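You operate a simulated robot arm through the tools that you are given. There is no shell and no other tool. Be economical: measure what you need, move in short steps, check, and stop when the job is done.

The job below is to be done with a simulated robot arm. You get a single attempt, and the scene is never put back.

## Task
Fetch the box from the slat conveyor and set it on the steel plate on the vice bench. Take the yellow pad on the slat conveyor and put it away on the refill bench. Fetch the white foam cap from the grey step behind the rollers and set it on the low shelf of the vice bench. Stack the 40 mm white bag from the slat conveyor on top of the 32 mm white bag. Put the square token from the top of the teal bench on the right end of the washer bench. Take the long pipe and leave it on the top of the teal bench. Any order will do. Set down upright: box.

The check looks at the end state, three seconds after you hand in, the way a careful person would. Anything else that was tipped, shoved, dropped, spilled or broken makes it a failure. Lids that push on must go on centred and level and be pressed home; caps that screw on are set level and turned clockwise until they are tight.

## Robot
A 7-joint arm with a three-finger gripper on a trunk, on a base that drives. Base frame: it is fixed to the floor where the robot stands at the start and does not move with it; the origin is under the middle of the robot, x ahead of it, y to its left, z up; the surface under the hand at the start is at about z = 0.8. Readings come in m, degrees, newtons and seconds.
With the tool pointing down near the work surface it reaches from about 0.12 to 0.88 m from the robot's upright axis, wherever it stands. Its first joint turns from -166.0 to 166.0 degrees. Places, roughly: box [0.75, -0.25, 0.75]; foam cap [0.75, 2, 0.75]; long pipe (18x3x5 cm) [-1.9, -5.9, 0.8]; low shelf of the vice bench [-1.2, -2.2, 0.2]; refill bench (98x25 cm) [-1, 0.08, 0.8]; right end of the washer bench [-2.1, -6, 0.8]; square token (4x4x3 cm) [-0.9, -5.6, 0.8]; steel plate on the vice bench (36x21 cm) [-0.98, -2.58, 0.8]; top of the teal bench [-1.2, -5.1, 0.8]; white bag [0.75, -3, 0.75]; yellow pad (6x10x5 cm) [0.5, 0, 0.8]. Payload 2.94 kg.
Tool frame: the origin (TCP) lies between the finger pads and is the grasp point; the fingertips stand 0.03 m ahead of it; z points along the fingers, y is the line along which they close. Largest opening 0.132 m; the body of the gripper starts 0.107 m behind the TCP.
Orientation is told as [roll, pitch, yaw] about the base's x, y, z axes, in that order, counted from this pose: with the fingers straight down and closing along the base's y, the tool's x points along the base's -x, its y along +y and its z along -z.

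## Interface
- The arm moves only by the tool arm_command. Its argument "increments" is a list of rows, each a list of 7 numbers: the shift along the base's x, y, z in m, then the turn, a rotation vector about the base's x, y, z in degrees, then the gripper command, from -1 (fully open) to 1 (shut), values between in proportion. In form: [[dx, dy, dz, wx, wy, wz, hand], ...]. A call has 1 to 10 rows; each row shifts and turns the commanded pose from where the row before left it. A row lasts 0.2 s, in which the tool goes at most 0.05 m and 8.6 degrees; a call with a longer step from one row to the next is refused whole, and so is a gripper value outside its range. Where a pose cannot be reached the arm comes as near as it can. A force on the tool above 40 N (or 10 N above the force at the start of the call, whichever is more), or a blocked arm, ends the call early, and 0.2 s more pass. The fingers move at their own pace and stop on an object; they squeeze with about 27 N. The grip force told is the motor's: it shows also when the fingers shut on nothing. Time passes only in rows, and 0.2 s behind the last, so rows that do not move let the fingers close. The reply holds the time, the measured pose of the TCP, the force on the tool along the base axes, the opening and the grip force, in the units named above and with some noise, with the torque about the TCP (base axes, N m) and any sound that the robot's microphone picked up.
- Cameras (640 x 400 px; columns grow to the right, rows downward): "scene" is now at [0.0227, 0.1707, 1.7198]; the picture's right is [-0.38, -0.92, 0.00], its down [-0.86, 0.36, -0.36] and it looks along [0.33, -0.14, -0.93] (base axes); focal length 214 px, centre (320, 200). "wrist" rides on the gripper at [0.072, 0.003, -0.144] in the tool frame; the picture's right is [-0.04, 1.00, 0.00], its down [-0.88, -0.04, -0.48] and it looks along [-0.47, -0.02, 0.88] (tool axes); focal length 256 px, centre (320, 200). There is no depth. A picture from a camera that has moved, and an enlarged one, comes with that camera's place and axes in the base frame and with its lens.
- camera(camera): a new picture of that camera. No time passes.
- slide_trunk(by): slides the trunk up (or, below 0, down) by that many m; the arm and the scene camera ride with it, the base frame stays. It gives what a move gives, with no picture.
- drive_base(legs): drives the robot by 1 to 6 legs, each [ahead, left, turn to the left] in m, m and degrees, along the robot's own axes; the way and the turn of a leg run together, so that a leg with both is an arc; at most 1.5 m and 180 degrees a leg. The arm and the cameras ride along, it lands a little off, and it stops where it bumps. It gives what a move gives.
- pan_tilt(pan, tilt): turns the head with the scene camera to pan (to the left, within 143 degrees either way) and tilt (down, from -29 to 69), counted from straight ahead of the robot. It gives what a move gives.
- zoom(camera, box): a new picture of the part [left, top, right, bottom] of that camera's present view, enlarged. No time passes.
- finish_job(): hands the job in; it is judged then, once.

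Work in short steps. Places have to be worked out from the pictures, the camera data and where the tool is seen: move nearer, look again, correct. Check each grasp and each placing, and mend what went wrong. You have 186 turns and 164 pictures in all, those below and enlarged ones among them. Open the gripper and draw the arm clear of the work before you hand the job in, unless the task says otherwise; then end with one line.

The tools are called as name(argument=value, ...) on one line, values as JSON. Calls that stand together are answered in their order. arm_command: Moves the arm, as the interface text tells. Its arguments: {"type":"object","properties":{"increments":{"type":"array","items":{"type":"array","items":{"type":"number"}}}},"required":["increments"]} The other tools are called the same way: slide_trunk (by) slides the trunk up or down; drive_base (legs) drives the base; pan_tilt (pan, tilt) turns the head that bears the scene camera; camera (camera) takes a picture; zoom (camera, box) takes an enlarged picture of a part of a camera's view; finish_job () hands the job in.

At the start:

```text
time: 0.0
ee_pos: [0.5359, 0.2701, 1.0844]
tcp_rot: [0.0, 0.0, 0.1]
force: [-0.1, 0.2, -0.5]
wrist_torque: [0.01, 0.0, 0.01]
gripper_width: 0.1321
grasp_force: 0.0
trunk travel left (down, up): [-0.25, 0.29]
robot x, y, heading: [0.0026, 0.0027, 0.3]
head pan, tilt: [-22.5, 68.8]
```

scene: 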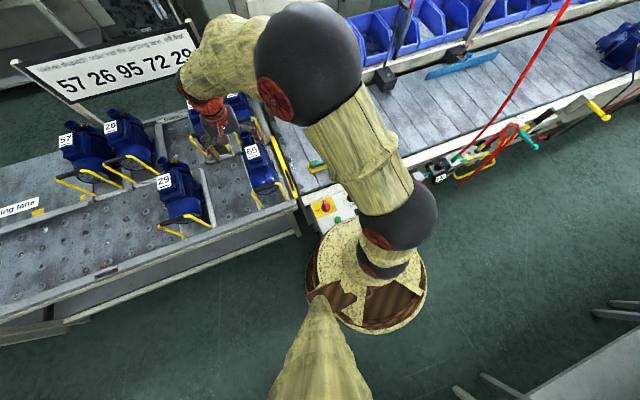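
wrist: 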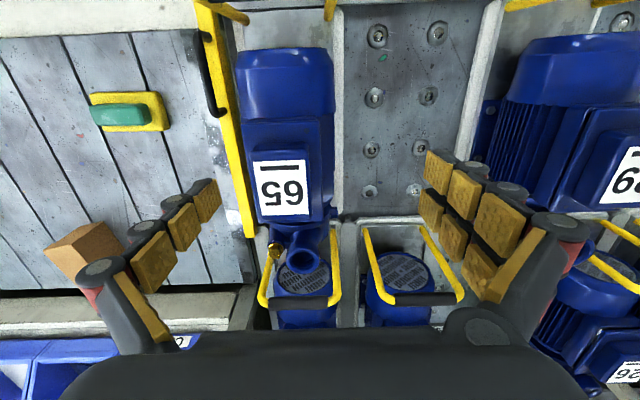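

The wrist picture shows the yellow pad near (0.53,-0.03) and a small brown box near (0.8,-0.24). I look around with the head first.

pan_tilt(pan=-40, tilt=45)

camera(camera="scene")

pan_tilt(pan=140, tilt=40)

camera(camera="scene")

pan_tilt(pan=-120, tilt=30)

camera(camera="scene")

pan_tilt(pan=60, tilt=35)

camera(camera="scene")

```text
time: 0.9
ee_pos: [0.536, 0.27, 1.0827]
tcp_rot: [-0.1, 0.0, 0.0]
force: [0.4, -0.1, 0.0]
wrist_torque: [0.01, 0.01, -0.02]
gripper_width: 0.1322
grasp_force: 0.0
trunk travel left (down, up): [-0.25, 0.29]
robot x, y, heading: [-0.003, -0.0003, 0.0]
head pan, tilt: [-40.0, 45.0]
```

```text
161 pictures are left
camera scene: at [0.0333, 0.1398, 1.7486], right [-0.64, -0.77, 0.0], down [-0.54, 0.45, -0.71], along [0.54, -0.45, -0.71], focal length 214 px, centre (320, 200)
```

scene: 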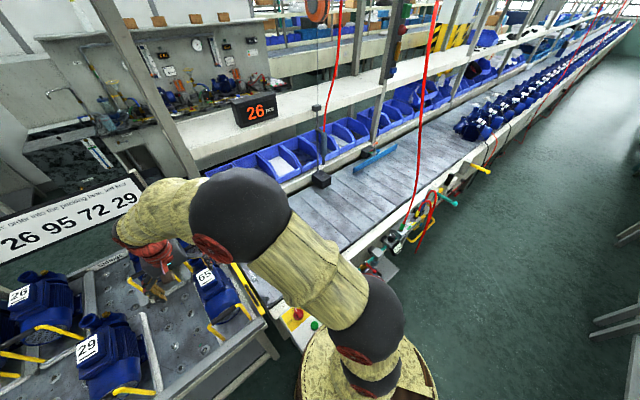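

```text
time: 3.6
ee_pos: [0.5354, 0.2691, 1.083]
tcp_rot: [0.0, 0.0, 0.0]
force: [0.4, 0.4, 1.2]
wrist_torque: [0.01, 0.0, -0.03]
gripper_width: 0.1319
grasp_force: 0.0
trunk travel left (down, up): [-0.25, 0.29]
robot x, y, heading: [0.0009, 0.001, 0.2]
head pan, tilt: [140.0, 40.0]
```

```text
160 pictures are left
camera scene: at [-0.0941, 0.2467, 1.7559], right [0.64, 0.77, 0.0], down [0.49, -0.41, -0.77], along [-0.59, 0.49, -0.64], focal length 214 px, centre (320, 200)
```

scene: 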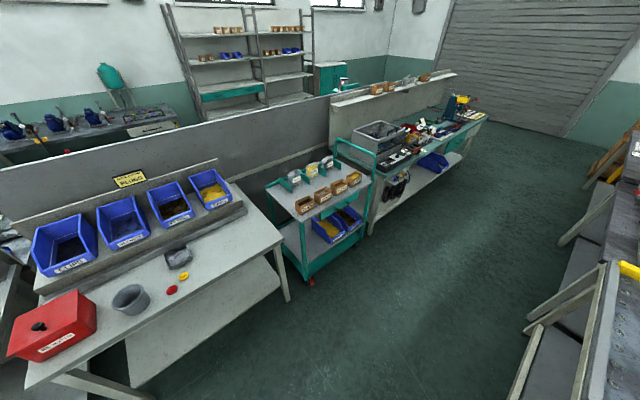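

```text
time: 7.2
ee_pos: [0.5348, 0.2682, 1.0822]
tcp_rot: [0.1, -0.1, 0.0]
force: [-0.9, -0.2, 0.7]
wrist_torque: [-0.02, 0.0, 0.0]
gripper_width: 0.132
grasp_force: 0.0
trunk travel left (down, up): [-0.25, 0.29]
robot x, y, heading: [-0.0007, -0.0033, -0.1]
head pan, tilt: [-120.0, 30.0]
```

```text
159 pictures are left
camera scene: at [-0.0742, 0.1137, 1.7713], right [-0.87, 0.5, 0.0], down [0.25, 0.43, -0.87], along [-0.43, -0.75, -0.5], focal length 214 px, centre (320, 200)
```

scene: 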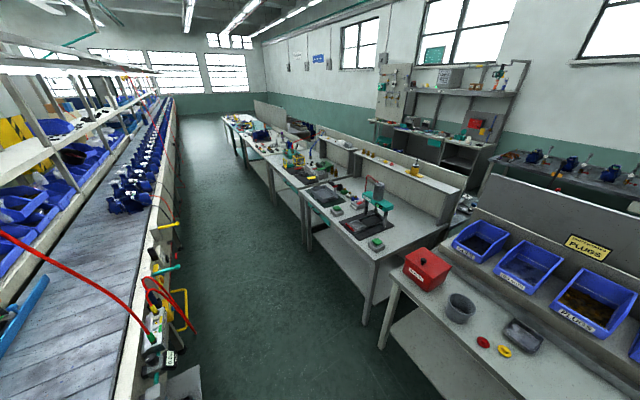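

```text
time: 9.9
ee_pos: [0.5352, 0.269, 1.0845]
tcp_rot: [0.0, 0.0, 0.0]
force: [-1.3, -0.3, 0.1]
wrist_torque: [-0.01, 0.0, -0.02]
gripper_width: 0.132
grasp_force: 0.1
trunk travel left (down, up): [-0.25, 0.29]
robot x, y, heading: [0.0031, 0.0015, 0.2]
head pan, tilt: [60.0, 35.0]
```

```text
158 pictures are left
camera scene: at [0.0151, 0.2683, 1.7635], right [0.87, -0.5, 0.0], down [-0.29, -0.5, -0.82], along [0.41, 0.71, -0.57], focal length 214 px, centre (320, 200)
```

scene: 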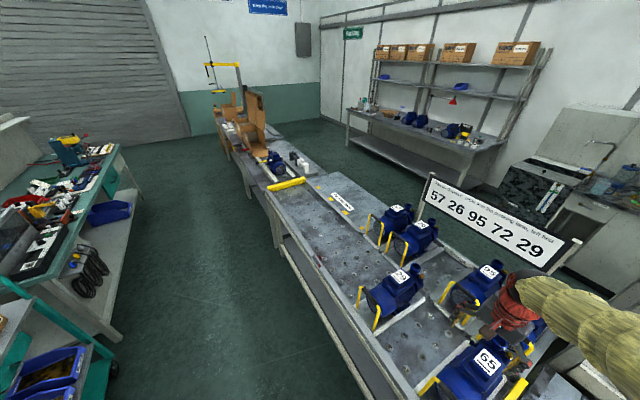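

Layout understood. I move the hand over the conveyor near the yellow pad to see it better.

arm_command(increments=[[0, -0.05, 0, 0, 0, 0, -1], [0, -0.05, 0, 0, 0, 0, -1], [0, -0.05, 0, 0, 0, 0, -1], [0, -0.05, 0, 0, 0, 0, -1], [0, -0.05, 0, 0, 0, 0, -1], [0, -0.05, 0, 0, 0, 0, -1]])

camera(camera="wrist")

pan_tilt(pan=-20, tilt=60)

camera(camera="scene")

```text
time: 11.3
ee_pos: [0.5356, -0.032, 1.0846]
tcp_rot: [0.0, -0.1, 0.0]
force: [0.1, -0.2, -0.2]
wrist_torque: [0.0, -0.01, -0.01]
gripper_width: 0.1319
grasp_force: 0.0
trunk travel left (down, up): [-0.25, 0.29]
robot x, y, heading: [-0.0023, -0.0027, 0.2]
head pan, tilt: [60.0, 35.0]
```

```text
157 pictures are left
camera wrist: at [0.4629, -0.0295, 1.228], right [0.04, 1.0, 0.0], down [0.88, -0.04, 0.48], along [0.47, -0.02, -0.88], focal length 256 px, centre (320, 200)
```

wrist: 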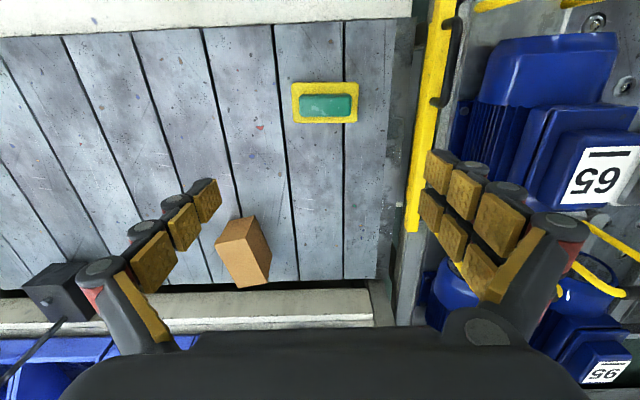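

```text
time: 12.8
ee_pos: [0.5362, -0.0307, 1.0828]
tcp_rot: [0.1, 0.1, 0.0]
force: [0.0, -0.2, -0.4]
wrist_torque: [-0.02, -0.02, 0.01]
gripper_width: 0.1318
grasp_force: 0.1
trunk travel left (down, up): [-0.25, 0.29]
robot x, y, heading: [0.0022, 0.0021, -0.1]
head pan, tilt: [-20.0, 60.0]
```

```text
156 pictures are left
camera scene: at [0.0337, 0.169, 1.7292], right [-0.34, -0.94, 0.0], down [-0.81, 0.3, -0.5], along [0.47, -0.17, -0.87], focal length 214 px, centre (320, 200)
```

scene: 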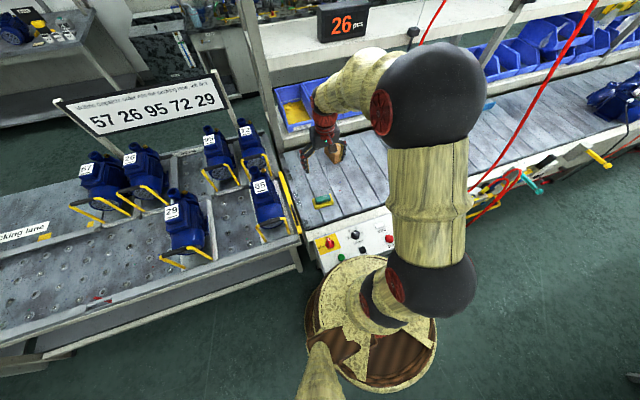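

The pad lies at about (0.52,-0.02), 10 cm along y. I turn the hand 90° to grip its 6 cm width, and go above it.

arm_command(increments=[[0, 0, -0.01, 0, 0, -8.5, -1], [0, 0, -0.01, 0, 0, -8.5, -1], [0, 0, -0.01, 0, 0, -8.5, -1], [0, 0, -0.01, 0, 0, -8.5, -1], [0, 0, -0.01, 0, 0, -8.5, -1], [0, 0, -0.01, 0, 0, -8.5, -1], [0, 0, -0.01, 0, 0, -8.5, -1], [0, 0, -0.01, 0, 0, -8.5, -1], [0, 0, -0.01, 0, 0, -8.5, -1], [0, 0, -0.01, 0, 0, -8.5, -1]])

arm_command(increments=[[-0.015, 0.01, -0.05, 0, 0, -5, -1]])

camera(camera="wrist")

```text
time: 15.0
ee_pos: [0.5358, -0.0309, 0.9818]
tcp_rot: [0.0, 0.0, -85.1]
force: [0.3, -0.6, -0.2]
wrist_torque: [0.02, -0.03, 0.02]
gripper_width: 0.1323
grasp_force: 0.1
trunk travel left (down, up): [-0.25, 0.29]
robot x, y, heading: [-0.0009, 0.003, 0.1]
head pan, tilt: [-20.0, 60.0]
```

```text
refused: row 1 steps farther than a row can; nothing moved
```

```text
155 pictures are left
camera wrist: at [0.5319, 0.0409, 1.126], right [1.0, 0.04, 0.0], down [0.04, -0.88, 0.48], along [0.02, -0.48, -0.88], focal length 256 px, centre (320, 200)
```

wrist: 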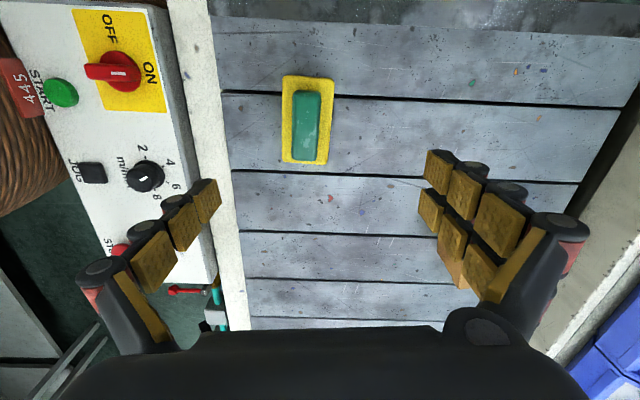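

Pad centre is about (0.518,-0.027), its base near z 0.78–0.80. I descend over it in part, then look.

arm_command(increments=[[-0.009, 0.002, -0.02, 0, 0, -5, -1], [-0.009, 0, -0.03, 0, 0, 0, -1], [0, 0, -0.04, 0, 0, 0, -1], [0, 0, -0.03, 0, 0, 0, -1], [0, 0, -0.02, 0, 0, 0, -1]])

camera(camera="wrist")

```text
time: 16.2
ee_pos: [0.5159, -0.0264, 0.8445]
tcp_rot: [0.1, 0.0, -90.0]
force: [-0.1, -0.7, 1.1]
wrist_torque: [-0.01, -0.03, 0.02]
gripper_width: 0.1321
grasp_force: 0.1
trunk travel left (down, up): [-0.25, 0.29]
robot x, y, heading: [0.0, 0.0003, -0.1]
head pan, tilt: [-20.0, 60.0]
```

```text
154 pictures are left
camera wrist: at [0.5188, 0.0459, 0.9879], right [1.0, -0.04, 0.0], down [-0.04, -0.88, 0.48], along [-0.02, -0.48, -0.88], focal length 256 px, centre (320, 200)
```

wrist: 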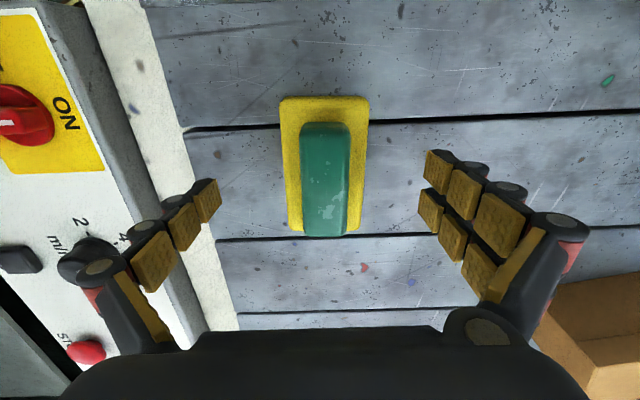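

The pad is nearly centred (a few mm toward +x, -y). I lower 2 cm more and close on it.

arm_command(increments=[[0.003, -0.004, -0.01, 0, 0, 0, -1], [0, 0, -0.01, 0, 0, 0, -1]])

camera(camera="wrist")

```text
time: 16.8
ee_pos: [0.5221, -0.0311, 0.8246]
tcp_rot: [0.1, -0.1, -90.0]
force: [-0.3, -0.5, 0.5]
wrist_torque: [0.04, 0.0, -0.01]
gripper_width: 0.1318
grasp_force: 0.1
trunk travel left (down, up): [-0.25, 0.29]
robot x, y, heading: [0.0007, 0.0008, 0.1]
head pan, tilt: [-20.0, 60.0]
```

```text
153 pictures are left
camera wrist: at [0.524, 0.0411, 0.9678], right [1.0, -0.04, 0.0], down [-0.04, -0.88, 0.48], along [-0.02, -0.48, -0.88], focal length 256 px, centre (320, 200)
```

wrist: 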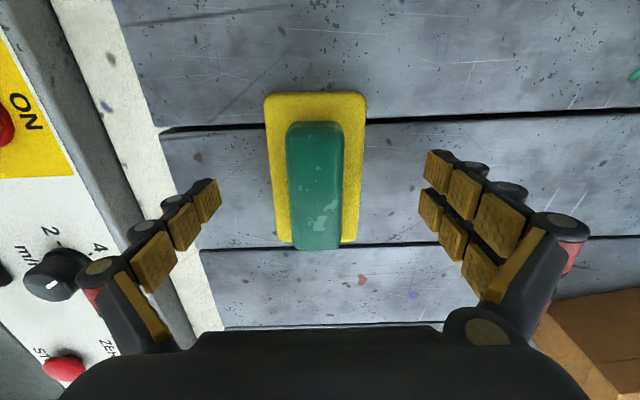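

I lower another 1.5 cm watching force, then close.

arm_command(increments=[[-0.002, 0, -0.008, 0, 0, 0, -1], [-0.002, 0, -0.007, 0, 0, 0, -1], [0, 0, 0, 0, 0, 0, 1], [0, 0, 0, 0, 0, 0, 1], [0, 0, 0, 0, 0, 0, 1], [0, 0, 0, 0, 0, 0, 1], [0, 0, 0, 0, 0, 0, 1]])

camera(camera="wrist")

```text
time: 18.0
ee_pos: [0.5158, -0.0327, 0.815]
tcp_rot: [0.2, 0.0, -89.9]
force: [-15.6, 1.2, 60.8]
wrist_torque: [0.05, 4.33, -0.09]
gripper_width: 0.1214
grasp_force: 35.8
trunk travel left (down, up): [-0.25, 0.29]
robot x, y, heading: [-0.0016, -0.0015, -0.0]
head pan, tilt: [-20.0, 60.0]
stopped in row 5: the force on the tool passed its limit at 45 N (the readings are from after the stop); the commanded pose is now the measured one
```

```text
152 pictures are left
camera wrist: at [0.5179, 0.0398, 0.9584], right [1.0, -0.04, 0.0], down [-0.04, -0.88, 0.48], along [-0.02, -0.48, -0.88], focal length 256 px, centre (320, 200)
```

wrist: 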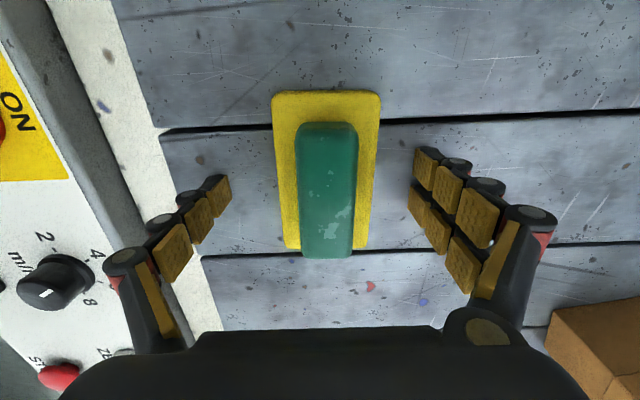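

A fingertip rests on the white edge rail (z≈0.785). I raise 1.2 cm and then close.

arm_command(increments=[[0.004, 0, 0.012, 0, 0, 0, -1], [0.004, 0, 0, 0, 0, 0, -1], [0, 0, 0, 0, 0, 0, 1], [0, 0, 0, 0, 0, 0, 1], [0, 0, 0, 0, 0, 0, 1], [0, 0, 0, 0, 0, 0, 1], [0, 0, 0, 0, 0, 0, 1], [0, 0, 0, 0, 0, 0, 1]])

camera(camera="wrist")

```text
time: 19.8
ee_pos: [0.5219, -0.0343, 0.8289]
tcp_rot: [0.1, -0.1, -89.9]
force: [-26.7, 0.2, 75.5]
wrist_torque: [0.04, 3.94, -0.02]
gripper_width: 0.0612
grasp_force: 24.6
trunk travel left (down, up): [-0.25, 0.29]
robot x, y, heading: [-0.0014, 0.0018, -0.2]
head pan, tilt: [-20.0, 60.0]
stopped in row 8: the force on the tool passed its limit at 82 N (the readings are from after the stop); the commanded pose is now the measured one
```

```text
151 pictures are left
camera wrist: at [0.5246, 0.0385, 0.9732], right [1.0, -0.04, 0.0], down [-0.04, -0.88, 0.48], along [-0.02, -0.48, -0.88], focal length 256 px, centre (320, 200)
```

wrist: 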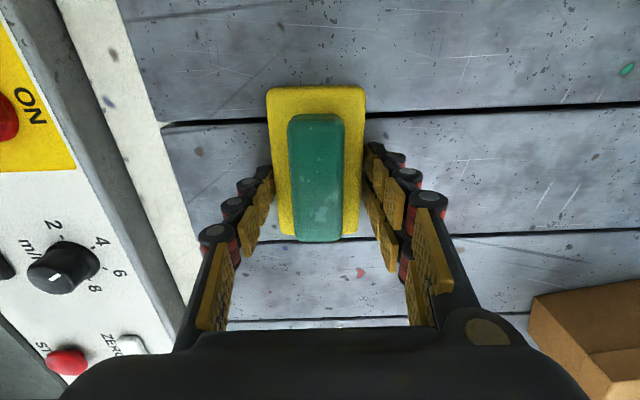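

The tips gripped the yellow's width (0.061) but are pressing on the slats. I raise gently, holding the grip.

arm_command(increments=[[0, 0, 0.006, 0, 0, 0, 1], [0, 0, 0.004, 0, 0, 0, 1], [0, 0, 0, 0, 0, 0, 1], [0, 0, 0, 0, 0, 0, 1]])

camera(camera="wrist")

```text
time: 20.8
ee_pos: [0.5242, -0.0339, 0.8314]
tcp_rot: [-0.2, 0.0, -90.0]
force: [-0.9, -0.3, 0.3]
wrist_torque: [0.0, 0.0, -0.01]
gripper_width: 0.0575
grasp_force: 27.4
trunk travel left (down, up): [-0.25, 0.29]
robot x, y, heading: [0.0007, 0.0039, -0.1]
head pan, tilt: [-20.0, 60.0]
```

```text
150 pictures are left
camera wrist: at [0.5275, 0.0387, 0.9765], right [1.0, -0.04, 0.0], down [-0.04, -0.88, 0.48], along [-0.02, -0.48, -0.88], focal length 256 px, centre (320, 200)
```

wrist: 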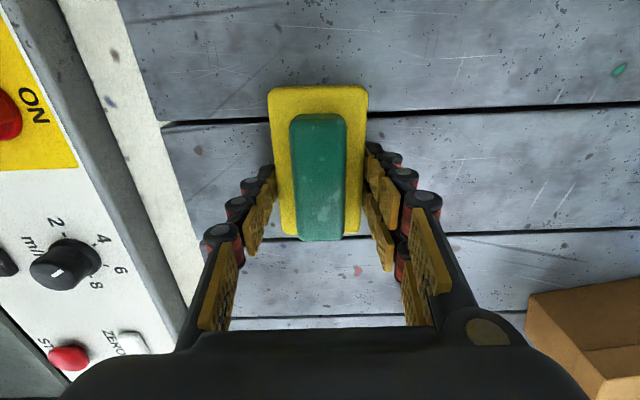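

Gripping at 0.0575 m. I lift 10 cm and check.

arm_command(increments=[[0, 0, 0.02, 0, 0, 0, 1], [0, 0, 0.04, 0, 0, 0, 1], [0, 0, 0.05, 0, 0, 0, 1]])

camera(camera="wrist")

```text
time: 21.6
ee_pos: [0.5232, -0.0353, 0.9422]
tcp_rot: [-0.3, 0.0, -90.0]
force: [-0.6, 0.4, -1.0]
wrist_torque: [-0.02, -0.05, 0.01]
gripper_width: 0.0
grasp_force: 27.0
trunk travel left (down, up): [-0.25, 0.29]
robot x, y, heading: [-0.0027, -0.0031, -0.1]
head pan, tilt: [-20.0, 60.0]
```

```text
149 pictures are left
camera wrist: at [0.5263, 0.0373, 1.0866], right [1.0, -0.04, 0.0], down [-0.04, -0.88, 0.48], along [-0.02, -0.48, -0.88], focal length 256 px, centre (320, 200)
```

wrist: 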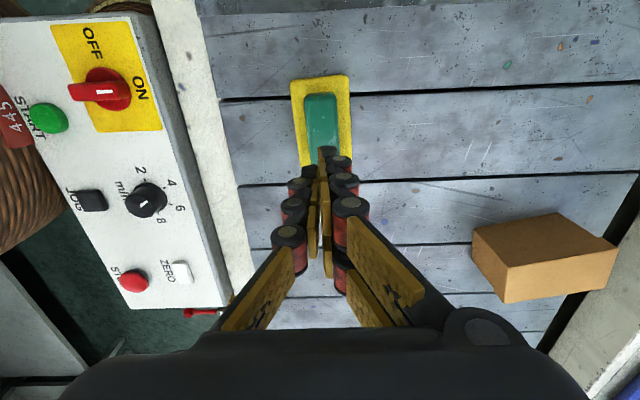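

The grip was only on the pad's top edge and slipped; the pad still lies flat. I open part-way (to ~0.085, clear of the rail), recentre and look lower.

arm_command(increments=[[0, 0, 0, 0, 0, 0, -0.3], [0.003, 0.01, 0, 0, 0, 0, -0.3], [0, 0, -0.03, 0, 0, 0, -0.3], [0, 0, -0.03, 0, 0, 0, -0.3], [0, 0, -0.03, 0, 0, 0, -0.3], [0, 0, 0, 0, 0, 0, -0.3]])

camera(camera="wrist")

```text
time: 23.0
ee_pos: [0.5284, -0.0274, 0.852]
tcp_rot: [-0.2, 0.0, -90.0]
force: [-0.2, 0.3, 0.1]
wrist_torque: [0.03, 0.0, -0.02]
gripper_width: 0.0858
grasp_force: 0.1
trunk travel left (down, up): [-0.25, 0.29]
robot x, y, heading: [-0.0005, 0.0016, 0.2]
head pan, tilt: [-20.0, 60.0]
```

```text
148 pictures are left
camera wrist: at [0.5322, 0.0458, 0.9963], right [1.0, -0.04, 0.0], down [-0.04, -0.88, 0.48], along [-0.02, -0.48, -0.88], focal length 256 px, centre (320, 200)
```

wrist: 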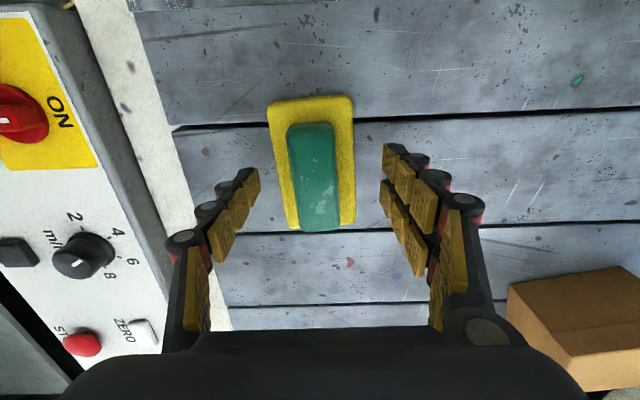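

Pad sits ~4 mm left of centre. I shift and descend with tips to about 0.788.

arm_command(increments=[[-0.005, 0, -0.015, 0, 0, 2, -0.3], [0, 0, -0.012, 0, 0, 1, -0.3], [0, 0, -0.008, 0, 0, 0, -0.3]])

camera(camera="wrist")

```text
time: 23.9
ee_pos: [0.5257, -0.0257, 0.8242]
tcp_rot: [0.4, -0.1, -86.8]
force: [-13.4, -0.1, 53.3]
wrist_torque: [0.05, 2.34, 0.01]
gripper_width: 0.0861
grasp_force: 20.2
trunk travel left (down, up): [-0.25, 0.29]
robot x, y, heading: [0.0035, -0.0013, -0.1]
head pan, tilt: [-20.0, 60.0]
stopped in row 3: the force on the tool passed its limit at 43 N (the readings are from after the stop); the commanded pose is now the measured one
```

```text
147 pictures are left
camera wrist: at [0.5232, 0.0467, 0.9694], right [1.0, 0.01, 0.01], down [0.01, -0.88, 0.48], along [0.01, -0.48, -0.88], focal length 256 px, centre (320, 200)
```

wrist: 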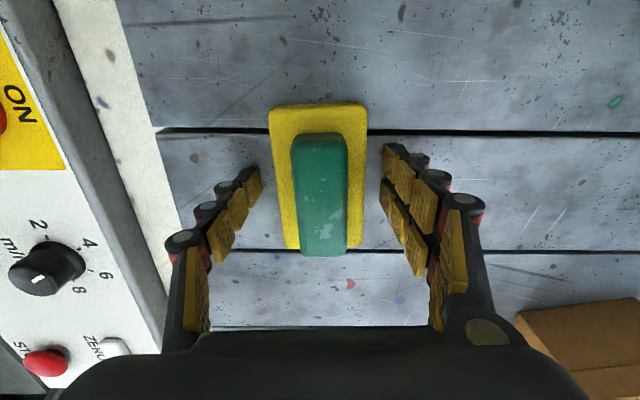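

Slat surface found near z≈0.795. I raise 4 mm, close, and check the force.

arm_command(increments=[[0, 0, 0.005, 0, 0, 0, -0.3], [0, 0, 0, 0, 0, 0, 0.1], [0, 0, 0, 0, 0, 0, 0.5], [0, 0, 0, 0, 0, 0, 1], [0, 0, 0, 0, 0, 0, 1], [0, 0, 0, 0, 0, 0, 1]])

```text
time: 25.3
ee_pos: [0.5239, -0.0254, 0.8294]
tcp_rot: [0.1, -0.1, -86.8]
force: [-13.4, -0.1, 44.1]
wrist_torque: [0.04, 1.81, 0.08]
gripper_width: 0.0573
grasp_force: 25.7
trunk travel left (down, up): [-0.25, 0.29]
robot x, y, heading: [-0.0042, -0.0002, 0.1]
head pan, tilt: [-20.0, 60.0]
stopped in row 6: the force on the tool passed its limit at 69 N (the readings are from after the stop); the commanded pose is now the measured one
```

The fingers hold 0.057 m. I lift in tiny steps.

arm_command(increments=[[0, 0, 0, 0, 0, 0, 1], [0, 0, 0.002, 0, 0, 0, 1], [0, 0, 0.002, 0, 0, 0, 1], [0, 0, 0.003, 0, 0, 0, 1], [0, 0, 0.005, 0, 0, 0, 1], [0, 0, 0.005, 0, 0, 0, 1], [0, 0, 0.005, 0, 0, 0, 1]])

camera(camera="wrist")

```text
time: 25.7
ee_pos: [0.5259, -0.0247, 0.8289]
tcp_rot: [0.1, 0.1, -86.9]
force: [-8.0, 0.4, 25.1]
wrist_torque: [0.03, 1.04, 0.08]
gripper_width: 0.0573
grasp_force: 27.0
trunk travel left (down, up): [-0.25, 0.29]
robot x, y, heading: [-0.0001, 0.0012, -0.1]
head pan, tilt: [-20.0, 60.0]
stopped in row 1: the force on the tool passed its limit at 56 N (the readings are from after the stop); the commanded pose is now the measured one
```

```text
146 pictures are left
camera wrist: at [0.5239, 0.0468, 0.9736], right [1.0, 0.01, 0.0], down [0.01, -0.88, 0.48], along [0.01, -0.48, -0.88], focal length 256 px, centre (320, 200)
```

wrist: 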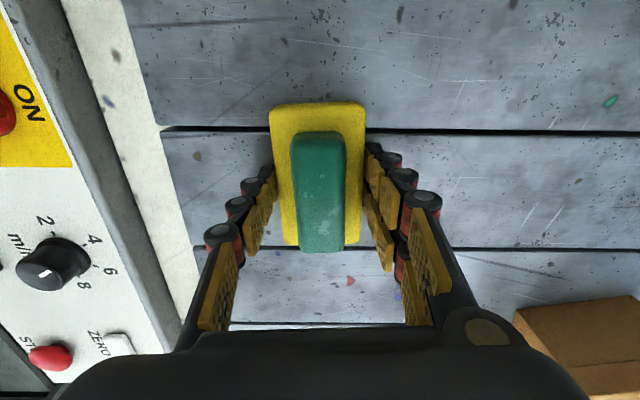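

Force is settling; grip is on the pad sides. I lift slowly now.

arm_command(increments=[[0, 0, 0.002, 0, 0, 0, 1], [0, 0, 0.002, 0, 0, 0, 1], [0, 0, 0.003, 0, 0, 0, 1], [0, 0, 0.005, 0, 0, 0, 1], [0, 0, 0.005, 0, 0, 0, 1], [0, 0, 0.005, 0, 0, 0, 1]])

camera(camera="wrist")

```text
time: 27.1
ee_pos: [0.5271, -0.0257, 0.8483]
tcp_rot: [-0.1, 0.0, -87.0]
force: [0.3, -0.1, -1.0]
wrist_torque: [0.02, 0.03, -0.01]
gripper_width: 0.0568
grasp_force: 26.6
trunk travel left (down, up): [-0.25, 0.29]
robot x, y, heading: [-0.0024, -0.0032, 0.3]
head pan, tilt: [-20.0, 60.0]
```

```text
145 pictures are left
camera wrist: at [0.5253, 0.0458, 0.993], right [1.0, 0.01, 0.0], down [0.01, -0.88, 0.48], along [0.0, -0.48, -0.88], focal length 256 px, centre (320, 200)
```

wrist: 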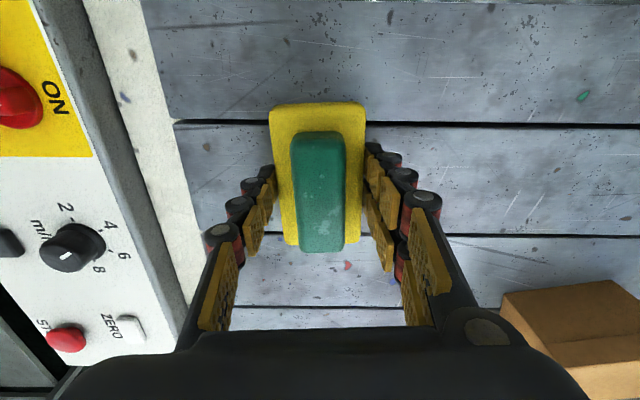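

The pad is held. I lift to about 1.1 m, back off, turn round and slide toward the refill bench.

arm_command(increments=[[0, 0, 0.05, 0, 0, 0, 1], [0, 0, 0.05, 0, 0, 0, 1], [0, 0, 0.05, 0, 0, 0, 1], [0, 0, 0.05, 0, 0, 0, 1], [0, 0, 0.05, 0, 0, 0, 1]])

drive_base(legs=[[-0.4, 0, 0], [0, 0, 180], [0, -0.3, 0]])

pan_tilt(pan=0, tilt=50)

camera(camera="scene")

camera(camera="wrist")

```text
time: 28.3
ee_pos: [0.5244, -0.0234, 1.0961]
tcp_rot: [-0.2, 0.0, -87.0]
force: [-1.4, -0.5, -1.3]
wrist_torque: [-0.03, -0.01, -0.01]
gripper_width: 0.0574
grasp_force: 27.4
trunk travel left (down, up): [-0.25, 0.29]
robot x, y, heading: [0.0026, 0.0025, 0.0]
head pan, tilt: [-20.0, 60.0]
```

```text
time: 40.0
ee_pos: [-0.9636, 0.2589, 1.0962]
tcp_rot: [-0.1, 0.1, 99.9]
force: [-0.5, 0.1, -1.1]
wrist_torque: [-0.02, -0.02, -0.02]
gripper_width: 0.0571
grasp_force: 27.4
trunk travel left (down, up): [-0.25, 0.29]
robot x, y, heading: [-0.4369, 0.3004, -173.0]
head pan, tilt: [-20.0, 60.0]
```

```text
time: 40.9
ee_pos: [-0.9629, 0.2588, 1.0946]
tcp_rot: [0.0, 0.0, 99.9]
force: [-0.4, -0.1, -0.8]
wrist_torque: [0.0, 0.02, 0.02]
gripper_width: 0.0567
grasp_force: 27.0
trunk travel left (down, up): [-0.25, 0.29]
robot x, y, heading: [-0.4411, 0.3003, -173.2]
head pan, tilt: [0.0, 50.0]
```

```text
144 pictures are left
camera scene: at [-0.4626, 0.1073, 1.7417], right [-0.12, 0.99, 0.0], down [0.76, 0.09, -0.64], along [-0.64, -0.08, -0.77], focal length 214 px, centre (320, 200)
```

scene: 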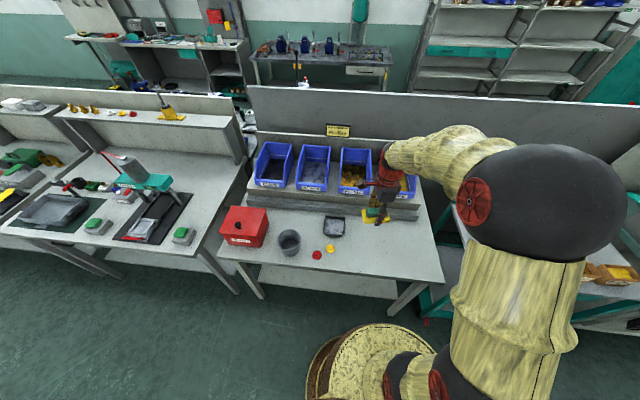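

```text
143 pictures are left
camera wrist: at [-0.9544, 0.1868, 1.24], right [-0.99, -0.13, 0.0], down [-0.11, 0.87, 0.48], along [-0.06, 0.47, -0.88], focal length 256 px, centre (320, 200)
```

wrist: 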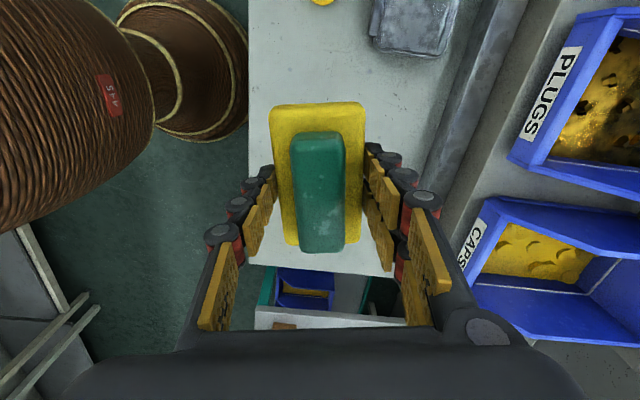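

Bench free zone is x −1.16..−0.85, y 0.2..0.58. I move to (−0.99, 0.34) and descend.

arm_command(increments=[[-0.013, 0.04, 0, 0, 0, -5, 1], [-0.013, 0.04, 0, 0, 0, -5, 1], [0, 0, -0.05, 0, 0, 0, 1], [0, 0, -0.05, 0, 0, 0, 1], [0, 0, -0.05, 0, 0, 0, 1], [0, 0, -0.05, 0, 0, 0, 1], [0, 0, -0.02, 0, 0, 0, 1]])

camera(camera="wrist")

```text
time: 42.5
ee_pos: [-0.9883, 0.3398, 0.8763]
tcp_rot: [-0.1, 0.1, 89.9]
force: [-0.2, -0.5, 0.0]
wrist_torque: [-0.01, -0.02, -0.01]
gripper_width: 0.0569
grasp_force: 27.0
trunk travel left (down, up): [-0.25, 0.29]
robot x, y, heading: [-0.442, 0.2982, -173.1]
head pan, tilt: [0.0, 50.0]
```

```text
142 pictures are left
camera wrist: at [-0.9929, 0.2664, 1.0213], right [-1.0, 0.04, 0.0], down [0.04, 0.88, 0.48], along [0.02, 0.48, -0.88], focal length 256 px, centre (320, 200)
```

wrist: 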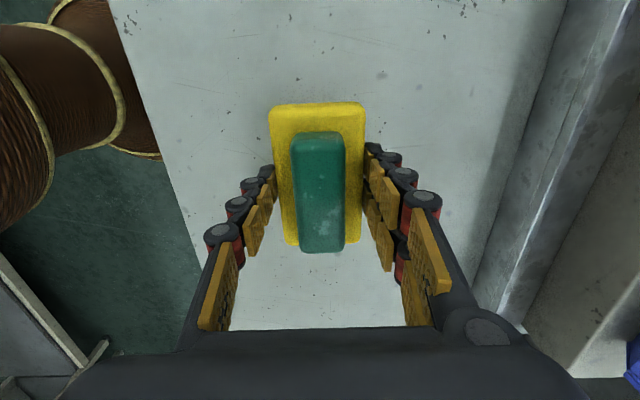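

I lower in small steps until contact is felt.

arm_command(increments=[[0, 0, -0.01, 0, 0, 0, 1], [0, 0, -0.01, 0, 0, 0, 1], [0, 0, -0.008, 0, 0, 0, 1], [0, 0, -0.006, 0, 0, 0, 1], [0, 0, -0.006, 0, 0, 0, 1], [0, 0, -0.006, 0, 0, 0, 1]])

```text
time: 43.9
ee_pos: [-0.9868, 0.3383, 0.8296]
tcp_rot: [-0.1, 0.0, 89.8]
force: [-0.1, 0.5, -0.6]
wrist_torque: [-0.02, 0.03, 0.0]
gripper_width: 0.057
grasp_force: 27.2
trunk travel left (down, up): [-0.25, 0.29]
robot x, y, heading: [-0.4427, 0.2967, -173.2]
head pan, tilt: [0.0, 50.0]
```

No contact yet; continuing down in 5 mm steps.

arm_command(increments=[[0, 0, -0.005, 0, 0, 0, 1], [0, 0, -0.005, 0, 0, 0, 1], [0, 0, -0.005, 0, 0, 0, 1], [0, 0, -0.005, 0, 0, 0, 1], [0, 0, -0.005, 0, 0, 0, 1]])

camera(camera="wrist")

```text
time: 44.3
ee_pos: [-0.9887, 0.3374, 0.8301]
tcp_rot: [0.1, -0.1, 89.9]
force: [11.2, -1.1, 24.5]
wrist_torque: [-0.12, -1.07, -0.02]
gripper_width: 0.0572
grasp_force: 26.7
trunk travel left (down, up): [-0.25, 0.29]
robot x, y, heading: [-0.4368, 0.3023, -173.4]
head pan, tilt: [0.0, 50.0]
stopped in row 2: the force on the tool passed its limit at 51 N (the readings are from after the stop); the commanded pose is now the measured one
```

```text
141 pictures are left
camera wrist: at [-0.9921, 0.2657, 0.9735], right [-1.0, 0.04, 0.0], down [0.04, 0.88, 0.48], along [0.02, 0.48, -0.88], focal length 256 px, centre (320, 200)
```

wrist: 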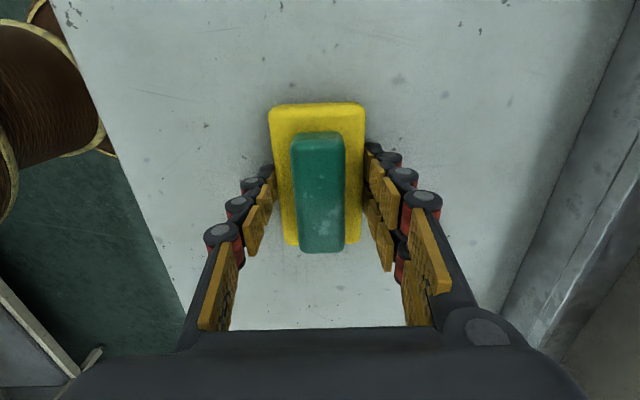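

Contact with the bench at the same height as the slats. I release gently, raise straight up and check.

arm_command(increments=[[0, 0, 0.001, 0, 0, 0, 0.0], [0, 0, 0.001, 0, 0, 0, -0.3], [0, 0, 0.002, 0, 0, 0, -0.5], [0, 0, 0.01, 0, 0, 0, -0.5], [0, 0, 0.04, 0, 0, 0, -0.5], [0, 0, 0.05, 0, 0, 0, -0.5], [0, 0, 0.05, 0, 0, 0, -1], [0, 0, 0.05, 0, 0, 0, -1], [0, 0, 0.05, 0, 0, 0, -1]])

camera(camera="wrist")

```text
time: 46.3
ee_pos: [-0.9869, 0.3373, 1.0807]
tcp_rot: [0.1, -0.1, 89.9]
force: [0.8, 0.6, 0.5]
wrist_torque: [0.01, 0.01, -0.01]
gripper_width: 0.132
grasp_force: 0.0
trunk travel left (down, up): [-0.25, 0.29]
robot x, y, heading: [-0.4367, 0.3037, -173.3]
head pan, tilt: [0.0, 50.0]
```

```text
140 pictures are left
camera wrist: at [-0.9907, 0.2646, 1.2257], right [-1.0, 0.04, 0.0], down [0.04, 0.88, 0.48], along [0.02, 0.48, -0.88], focal length 256 px, centre (320, 200)
```

wrist: 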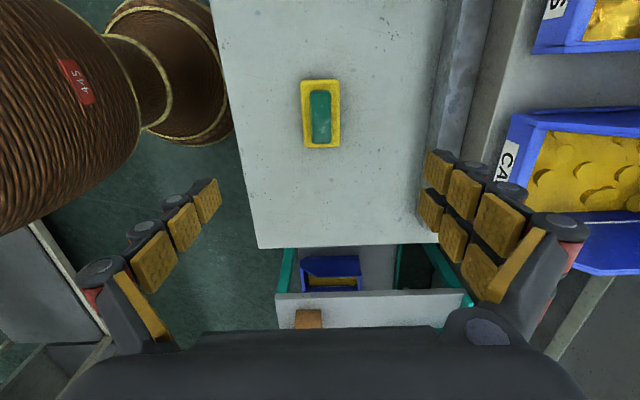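

Pad is down safely on the refill bench. Now back to the conveyor for the box.

drive_base(legs=[[0, 0, 173], [0.44, -0.45, 0]])

camera(camera="wrist")

pan_tilt(pan=0, tilt=55)

camera(camera="scene")

```text
time: 56.7
ee_pos: [0.4618, -0.3741, 1.0803]
tcp_rot: [0.1, 0.0, -103.9]
force: [-0.3, -0.1, 0.0]
wrist_torque: [0.01, -0.01, -0.03]
gripper_width: 0.132
grasp_force: 0.1
trunk travel left (down, up): [-0.25, 0.29]
robot x, y, heading: [-0.0621, -0.2071, -7.0]
head pan, tilt: [0.0, 50.0]
```

```text
139 pictures are left
camera wrist: at [0.4823, -0.3035, 1.2253], right [0.96, -0.28, 0.0], down [-0.25, -0.84, 0.48], along [-0.13, -0.46, -0.88], focal length 256 px, centre (320, 200)
```

wrist: 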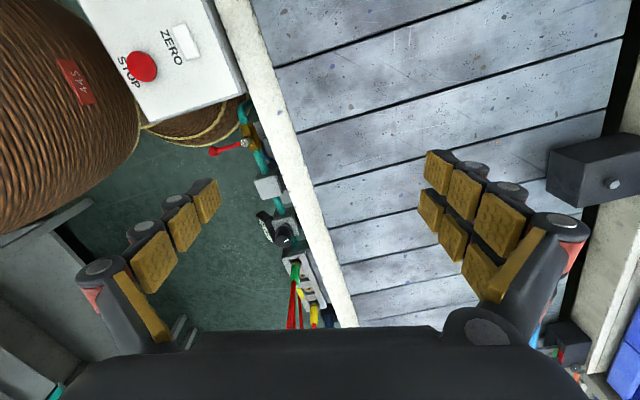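

```text
time: 57.4
ee_pos: [0.4618, -0.3723, 1.081]
tcp_rot: [0.1, 0.0, -103.9]
force: [0.7, 0.1, -0.1]
wrist_torque: [-0.02, -0.02, 0.01]
gripper_width: 0.132
grasp_force: 0.1
trunk travel left (down, up): [-0.25, 0.29]
robot x, y, heading: [-0.0634, -0.2052, -7.1]
head pan, tilt: [0.0, 55.0]
```

```text
138 pictures are left
camera scene: at [0.0037, -0.0209, 1.7353], right [-0.12, -0.99, 0.0], down [-0.81, 0.1, -0.57], along [0.57, -0.07, -0.82], focal length 214 px, centre (320, 200)
```

scene: 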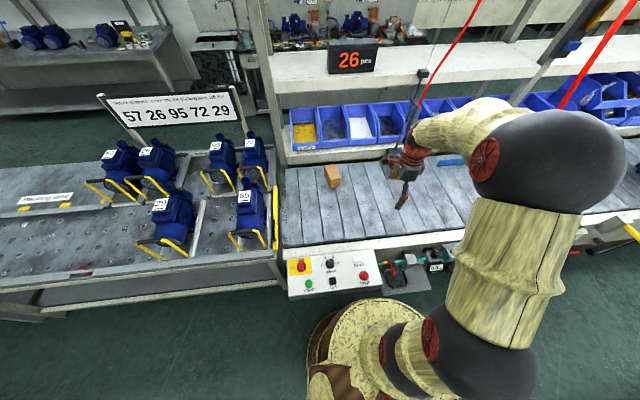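

The box stands near (0.785,−0.19). I turn the hand back to yaw ≈ 0 and approach it from the near side for a look.

arm_command(increments=[[0.01, 0.02, 0, 0, 0, 8.5, -1], [0.01, 0.02, 0, 0, 0, 8.5, -1], [0.01, 0.02, 0, 0, 0, 8.5, -1], [0.01, 0.02, 0, 0, 0, 8.5, -1], [0.01, 0.02, 0, 0, 0, 8.5, -1], [0.01, 0.02, 0, 0, 0, 8.5, -1], [0.01, 0.02, 0, 0, 0, 8.5, -1], [0.01, 0.02, 0, 0, 0, 8.5, -1], [0.01, 0.02, 0, 0, 0, 8.5, -1], [0.01, 0.0, 0, 0, 0, 8.5, -1]])

arm_command(increments=[[0.02, 0, 0, 0, 0, 8.5, -1], [0.02, 0, 0, 0, 0, 8.5, -1]])

camera(camera="wrist")

```text
time: 59.6
ee_pos: [0.5622, -0.194, 1.0803]
tcp_rot: [0.1, -0.1, -18.7]
force: [0.0, 0.2, -0.1]
wrist_torque: [0.0, 0.03, -0.01]
gripper_width: 0.132
grasp_force: 0.1
trunk travel left (down, up): [-0.25, 0.29]
robot x, y, heading: [-0.0655, -0.2081, -6.9]
head pan, tilt: [0.0, 55.0]
```

```text
time: 60.2
ee_pos: [0.604, -0.1919, 1.0801]
tcp_rot: [0.1, 0.0, -1.7]
force: [-0.8, 0.6, -0.5]
wrist_torque: [0.02, 0.04, 0.0]
gripper_width: 0.132
grasp_force: 0.2
trunk travel left (down, up): [-0.25, 0.29]
robot x, y, heading: [-0.0598, -0.2096, -7.0]
head pan, tilt: [0.0, 55.0]
```

```text
137 pictures are left
camera wrist: at [0.5314, -0.1875, 1.2246], right [0.07, 1.0, 0.0], down [0.88, -0.07, 0.48], along [0.47, -0.03, -0.88], focal length 256 px, centre (320, 200)
```

wrist: 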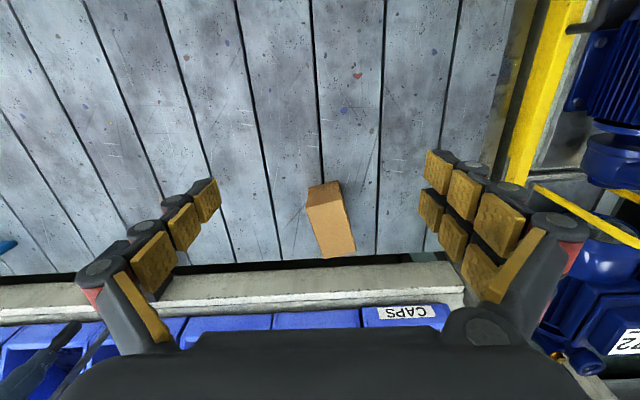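

I zoom on the box for its corners.

zoom(camera="wrist", box=[270, 160, 398, 280])

```text
3.33 times, centred on (334, 220) of wrist
camera zoom: at [0.5314, -0.1875, 1.2246], right [0.07, 1.0, 0.0], down [0.88, -0.07, 0.48], along [0.47, -0.03, -0.88], focal length 853 px, centre (273, 133)
```

zoom: 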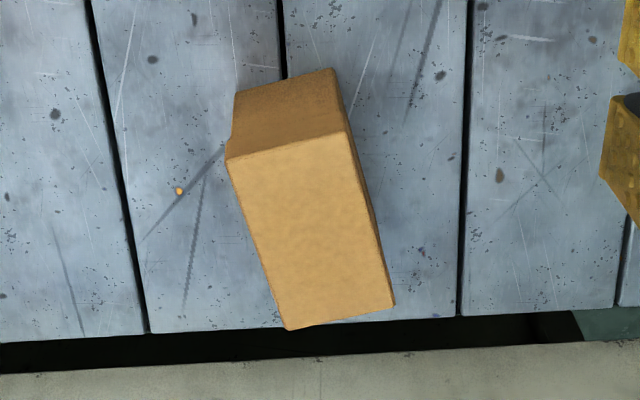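

Box: 11×5.8 cm footprint, ~7.5 cm high, centre (0.782,−0.183), long axis ~11° from x. I go above it with yaw +11°.

arm_command(increments=[[0.045, 0.002, -0.015, 0, 0, 4.2, -1], [0.045, 0.003, -0.02, 0, 0, 4.2, -1], [0.045, 0.003, -0.02, 0, 0, 4.3, -1], [0.043, 0, -0.02, 0, 0, 0, -1], [0, 0, -0.02, 0, 0, 0, -1]])

camera(camera="wrist")

```text
time: 61.4
ee_pos: [0.784, -0.1852, 0.9841]
tcp_rot: [0.0, 0.0, 10.8]
force: [0.2, 0.9, 0.7]
wrist_torque: [-0.01, 0.04, -0.01]
gripper_width: 0.1317
grasp_force: 0.0
trunk travel left (down, up): [-0.25, 0.29]
robot x, y, heading: [-0.0618, -0.207, -6.9]
head pan, tilt: [0.0, 55.0]
```

```text
135 pictures are left
camera wrist: at [0.7114, -0.1962, 1.1279], right [-0.15, 0.99, 0.0], down [0.87, 0.13, 0.48], along [0.47, 0.07, -0.88], focal length 256 px, centre (320, 200)
```

wrist: 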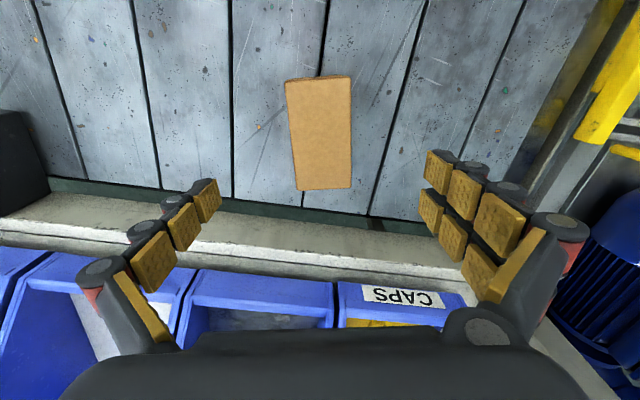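

Well aligned; the box is ~7 mm nearer. I descend to z≈0.838 and close gently.

arm_command(increments=[[-0.006, 0, -0.04, 0, 0, 0, -1], [0, 0, -0.04, 0, 0, 0, -1], [0, 0, -0.04, 0, 0, 0, -1], [0, 0, -0.024, 0, 0, 0, -1], [0, 0, 0, 0, 0, 0, 0], [0, 0, 0, 0, 0, 0, 1], [0, 0, 0, 0, 0, 0, 1], [0, 0, 0, 0, 0, 0, 1], [0, 0, 0, 0, 0, 0, 1]])

camera(camera="wrist")

```text
time: 63.4
ee_pos: [0.7735, -0.1834, 0.8417]
tcp_rot: [0.1, 0.0, 10.8]
force: [-0.5, -0.5, -0.2]
wrist_torque: [-0.03, 0.02, 0.01]
gripper_width: 0.0597
grasp_force: 9.6
trunk travel left (down, up): [-0.25, 0.29]
robot x, y, heading: [-0.0636, -0.2063, -6.7]
head pan, tilt: [0.0, 55.0]
```

```text
134 pictures are left
camera wrist: at [0.701, -0.1945, 0.9856], right [-0.15, 0.99, 0.0], down [0.87, 0.13, 0.48], along [0.47, 0.07, -0.88], focal length 256 px, centre (320, 200)
```

wrist: 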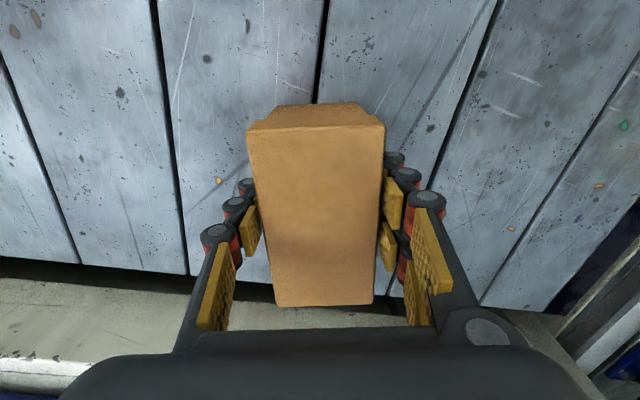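

Grip on. I lift, retract toward myself, back off, face down the aisle and drive towards the vice bench.

arm_command(increments=[[0, 0, 0, 0, 0, 0, 1], [0, 0, 0.02, 0, 0, 0, 1], [0, 0, 0.05, 0, 0, 0, 1], [0, 0, 0.05, 0, 0, 0, 1], [-0.03, 0, 0.04, 0, 0, 0, 1], [-0.05, 0, 0, 0, 0, 0, 1], [-0.05, 0, 0, 0, 0, 0, 1], [-0.05, 0, 0, 0, 0, 0, 1]])

camera(camera="wrist")

drive_base(legs=[[-0.3, 0, 7], [0, 0, -90], [1.1, 0, 0]])

pan_tilt(pan=-60, tilt=40)

camera(camera="scene")

```text
time: 65.2
ee_pos: [0.5934, -0.1816, 1.0014]
tcp_rot: [0.1, -0.1, 10.9]
force: [0.3, -0.5, -0.8]
wrist_torque: [0.0, 0.02, -0.01]
gripper_width: 0.0594
grasp_force: 27.2
trunk travel left (down, up): [-0.25, 0.29]
robot x, y, heading: [-0.06, -0.2029, -6.9]
head pan, tilt: [0.0, 55.0]
```

```text
133 pictures are left
camera wrist: at [0.5206, -0.1924, 1.1461], right [-0.15, 0.99, 0.0], down [0.87, 0.13, 0.48], along [0.47, 0.07, -0.88], focal length 256 px, centre (320, 200)
```

wrist: 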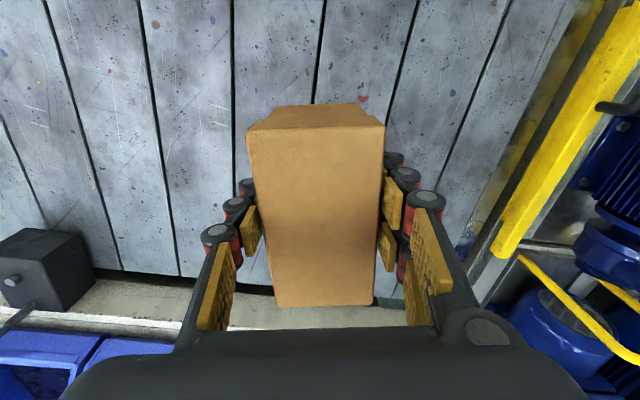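

```text
time: 76.1
ee_pos: [-0.1794, -1.9151, 1.0003]
tcp_rot: [0.1, 0.0, -69.9]
force: [0.6, -0.1, -2.4]
wrist_torque: [0.05, 0.01, 0.0]
gripper_width: 0.0595
grasp_force: 27.3
trunk travel left (down, up): [-0.25, 0.29]
robot x, y, heading: [-0.3081, -1.273, -87.6]
head pan, tilt: [0.0, 55.0]
```

```text
time: 77.4
ee_pos: [-0.1798, -1.9157, 1.0003]
tcp_rot: [0.1, 0.0, -69.9]
force: [-0.2, -0.4, -2.2]
wrist_torque: [0.01, -0.02, -0.01]
gripper_width: 0.0594
grasp_force: 27.1
trunk travel left (down, up): [-0.25, 0.29]
robot x, y, heading: [-0.3104, -1.2697, -87.6]
head pan, tilt: [-60.0, 40.0]
```

```text
132 pictures are left
camera scene: at [-0.191, -1.279, 1.7559], right [-0.54, 0.84, 0.0], down [0.54, 0.34, -0.77], along [-0.65, -0.41, -0.64], focal length 214 px, centre (320, 200)
```

scene: 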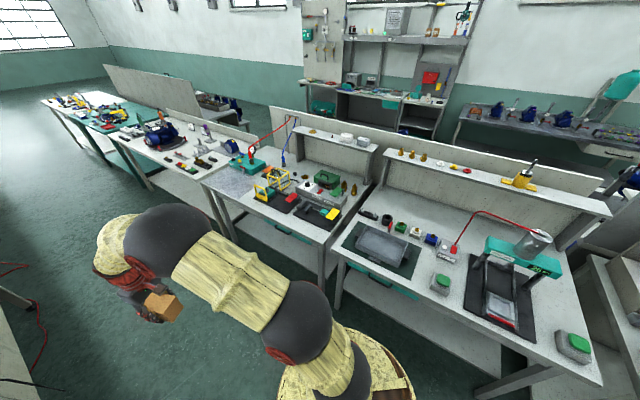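

Moving on down the aisle after raising the box, to stand by the vice bench before turning.

arm_command(increments=[[0, 0, 0.05, 0, 0, 0, 1], [0, 0, 0.05, 0, 0, 0, 1], [0, 0, 0.05, 0, 0, 0, 1], [0, 0, 0.05, 0, 0, 0, 1]])

drive_base(legs=[[1.2, 0, 0]])

pan_tilt(pan=-90, tilt=50)

camera(camera="scene")

```text
time: 78.4
ee_pos: [-0.1751, -1.9154, 1.2028]
tcp_rot: [0.1, 0.0, -70.0]
force: [-0.6, 0.6, -2.2]
wrist_torque: [-0.01, 0.01, 0.02]
gripper_width: 0.0594
grasp_force: 26.4
trunk travel left (down, up): [-0.25, 0.29]
robot x, y, heading: [-0.3119, -1.2716, -87.5]
head pan, tilt: [-60.0, 40.0]
```

```text
time: 84.6
ee_pos: [-0.0932, -3.1341, 1.2046]
tcp_rot: [0.1, -0.1, -68.4]
force: [0.4, -0.2, -1.7]
wrist_torque: [0.05, 0.02, 0.02]
gripper_width: 0.0595
grasp_force: 26.8
trunk travel left (down, up): [-0.25, 0.29]
robot x, y, heading: [-0.2427, -2.491, -86.0]
head pan, tilt: [-60.0, 40.0]
```

```text
time: 85.5
ee_pos: [-0.0924, -3.1342, 1.2024]
tcp_rot: [0.1, -0.1, -68.4]
force: [0.0, -0.3, -2.1]
wrist_torque: [0.03, -0.01, -0.03]
gripper_width: 0.0595
grasp_force: 27.2
trunk travel left (down, up): [-0.25, 0.29]
robot x, y, heading: [-0.2443, -2.4966, -86.2]
head pan, tilt: [-90.0, 50.0]
```

```text
131 pictures are left
camera scene: at [-0.1312, -2.4548, 1.7418], right [-0.07, 1.0, 0.0], down [0.76, 0.05, -0.64], along [-0.64, -0.04, -0.77], focal length 214 px, centre (320, 200)
```

scene: 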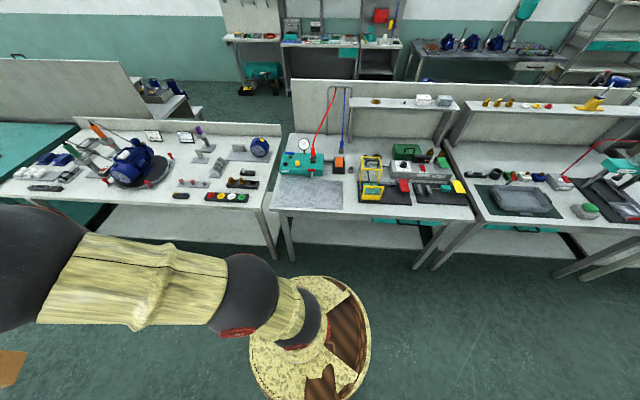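

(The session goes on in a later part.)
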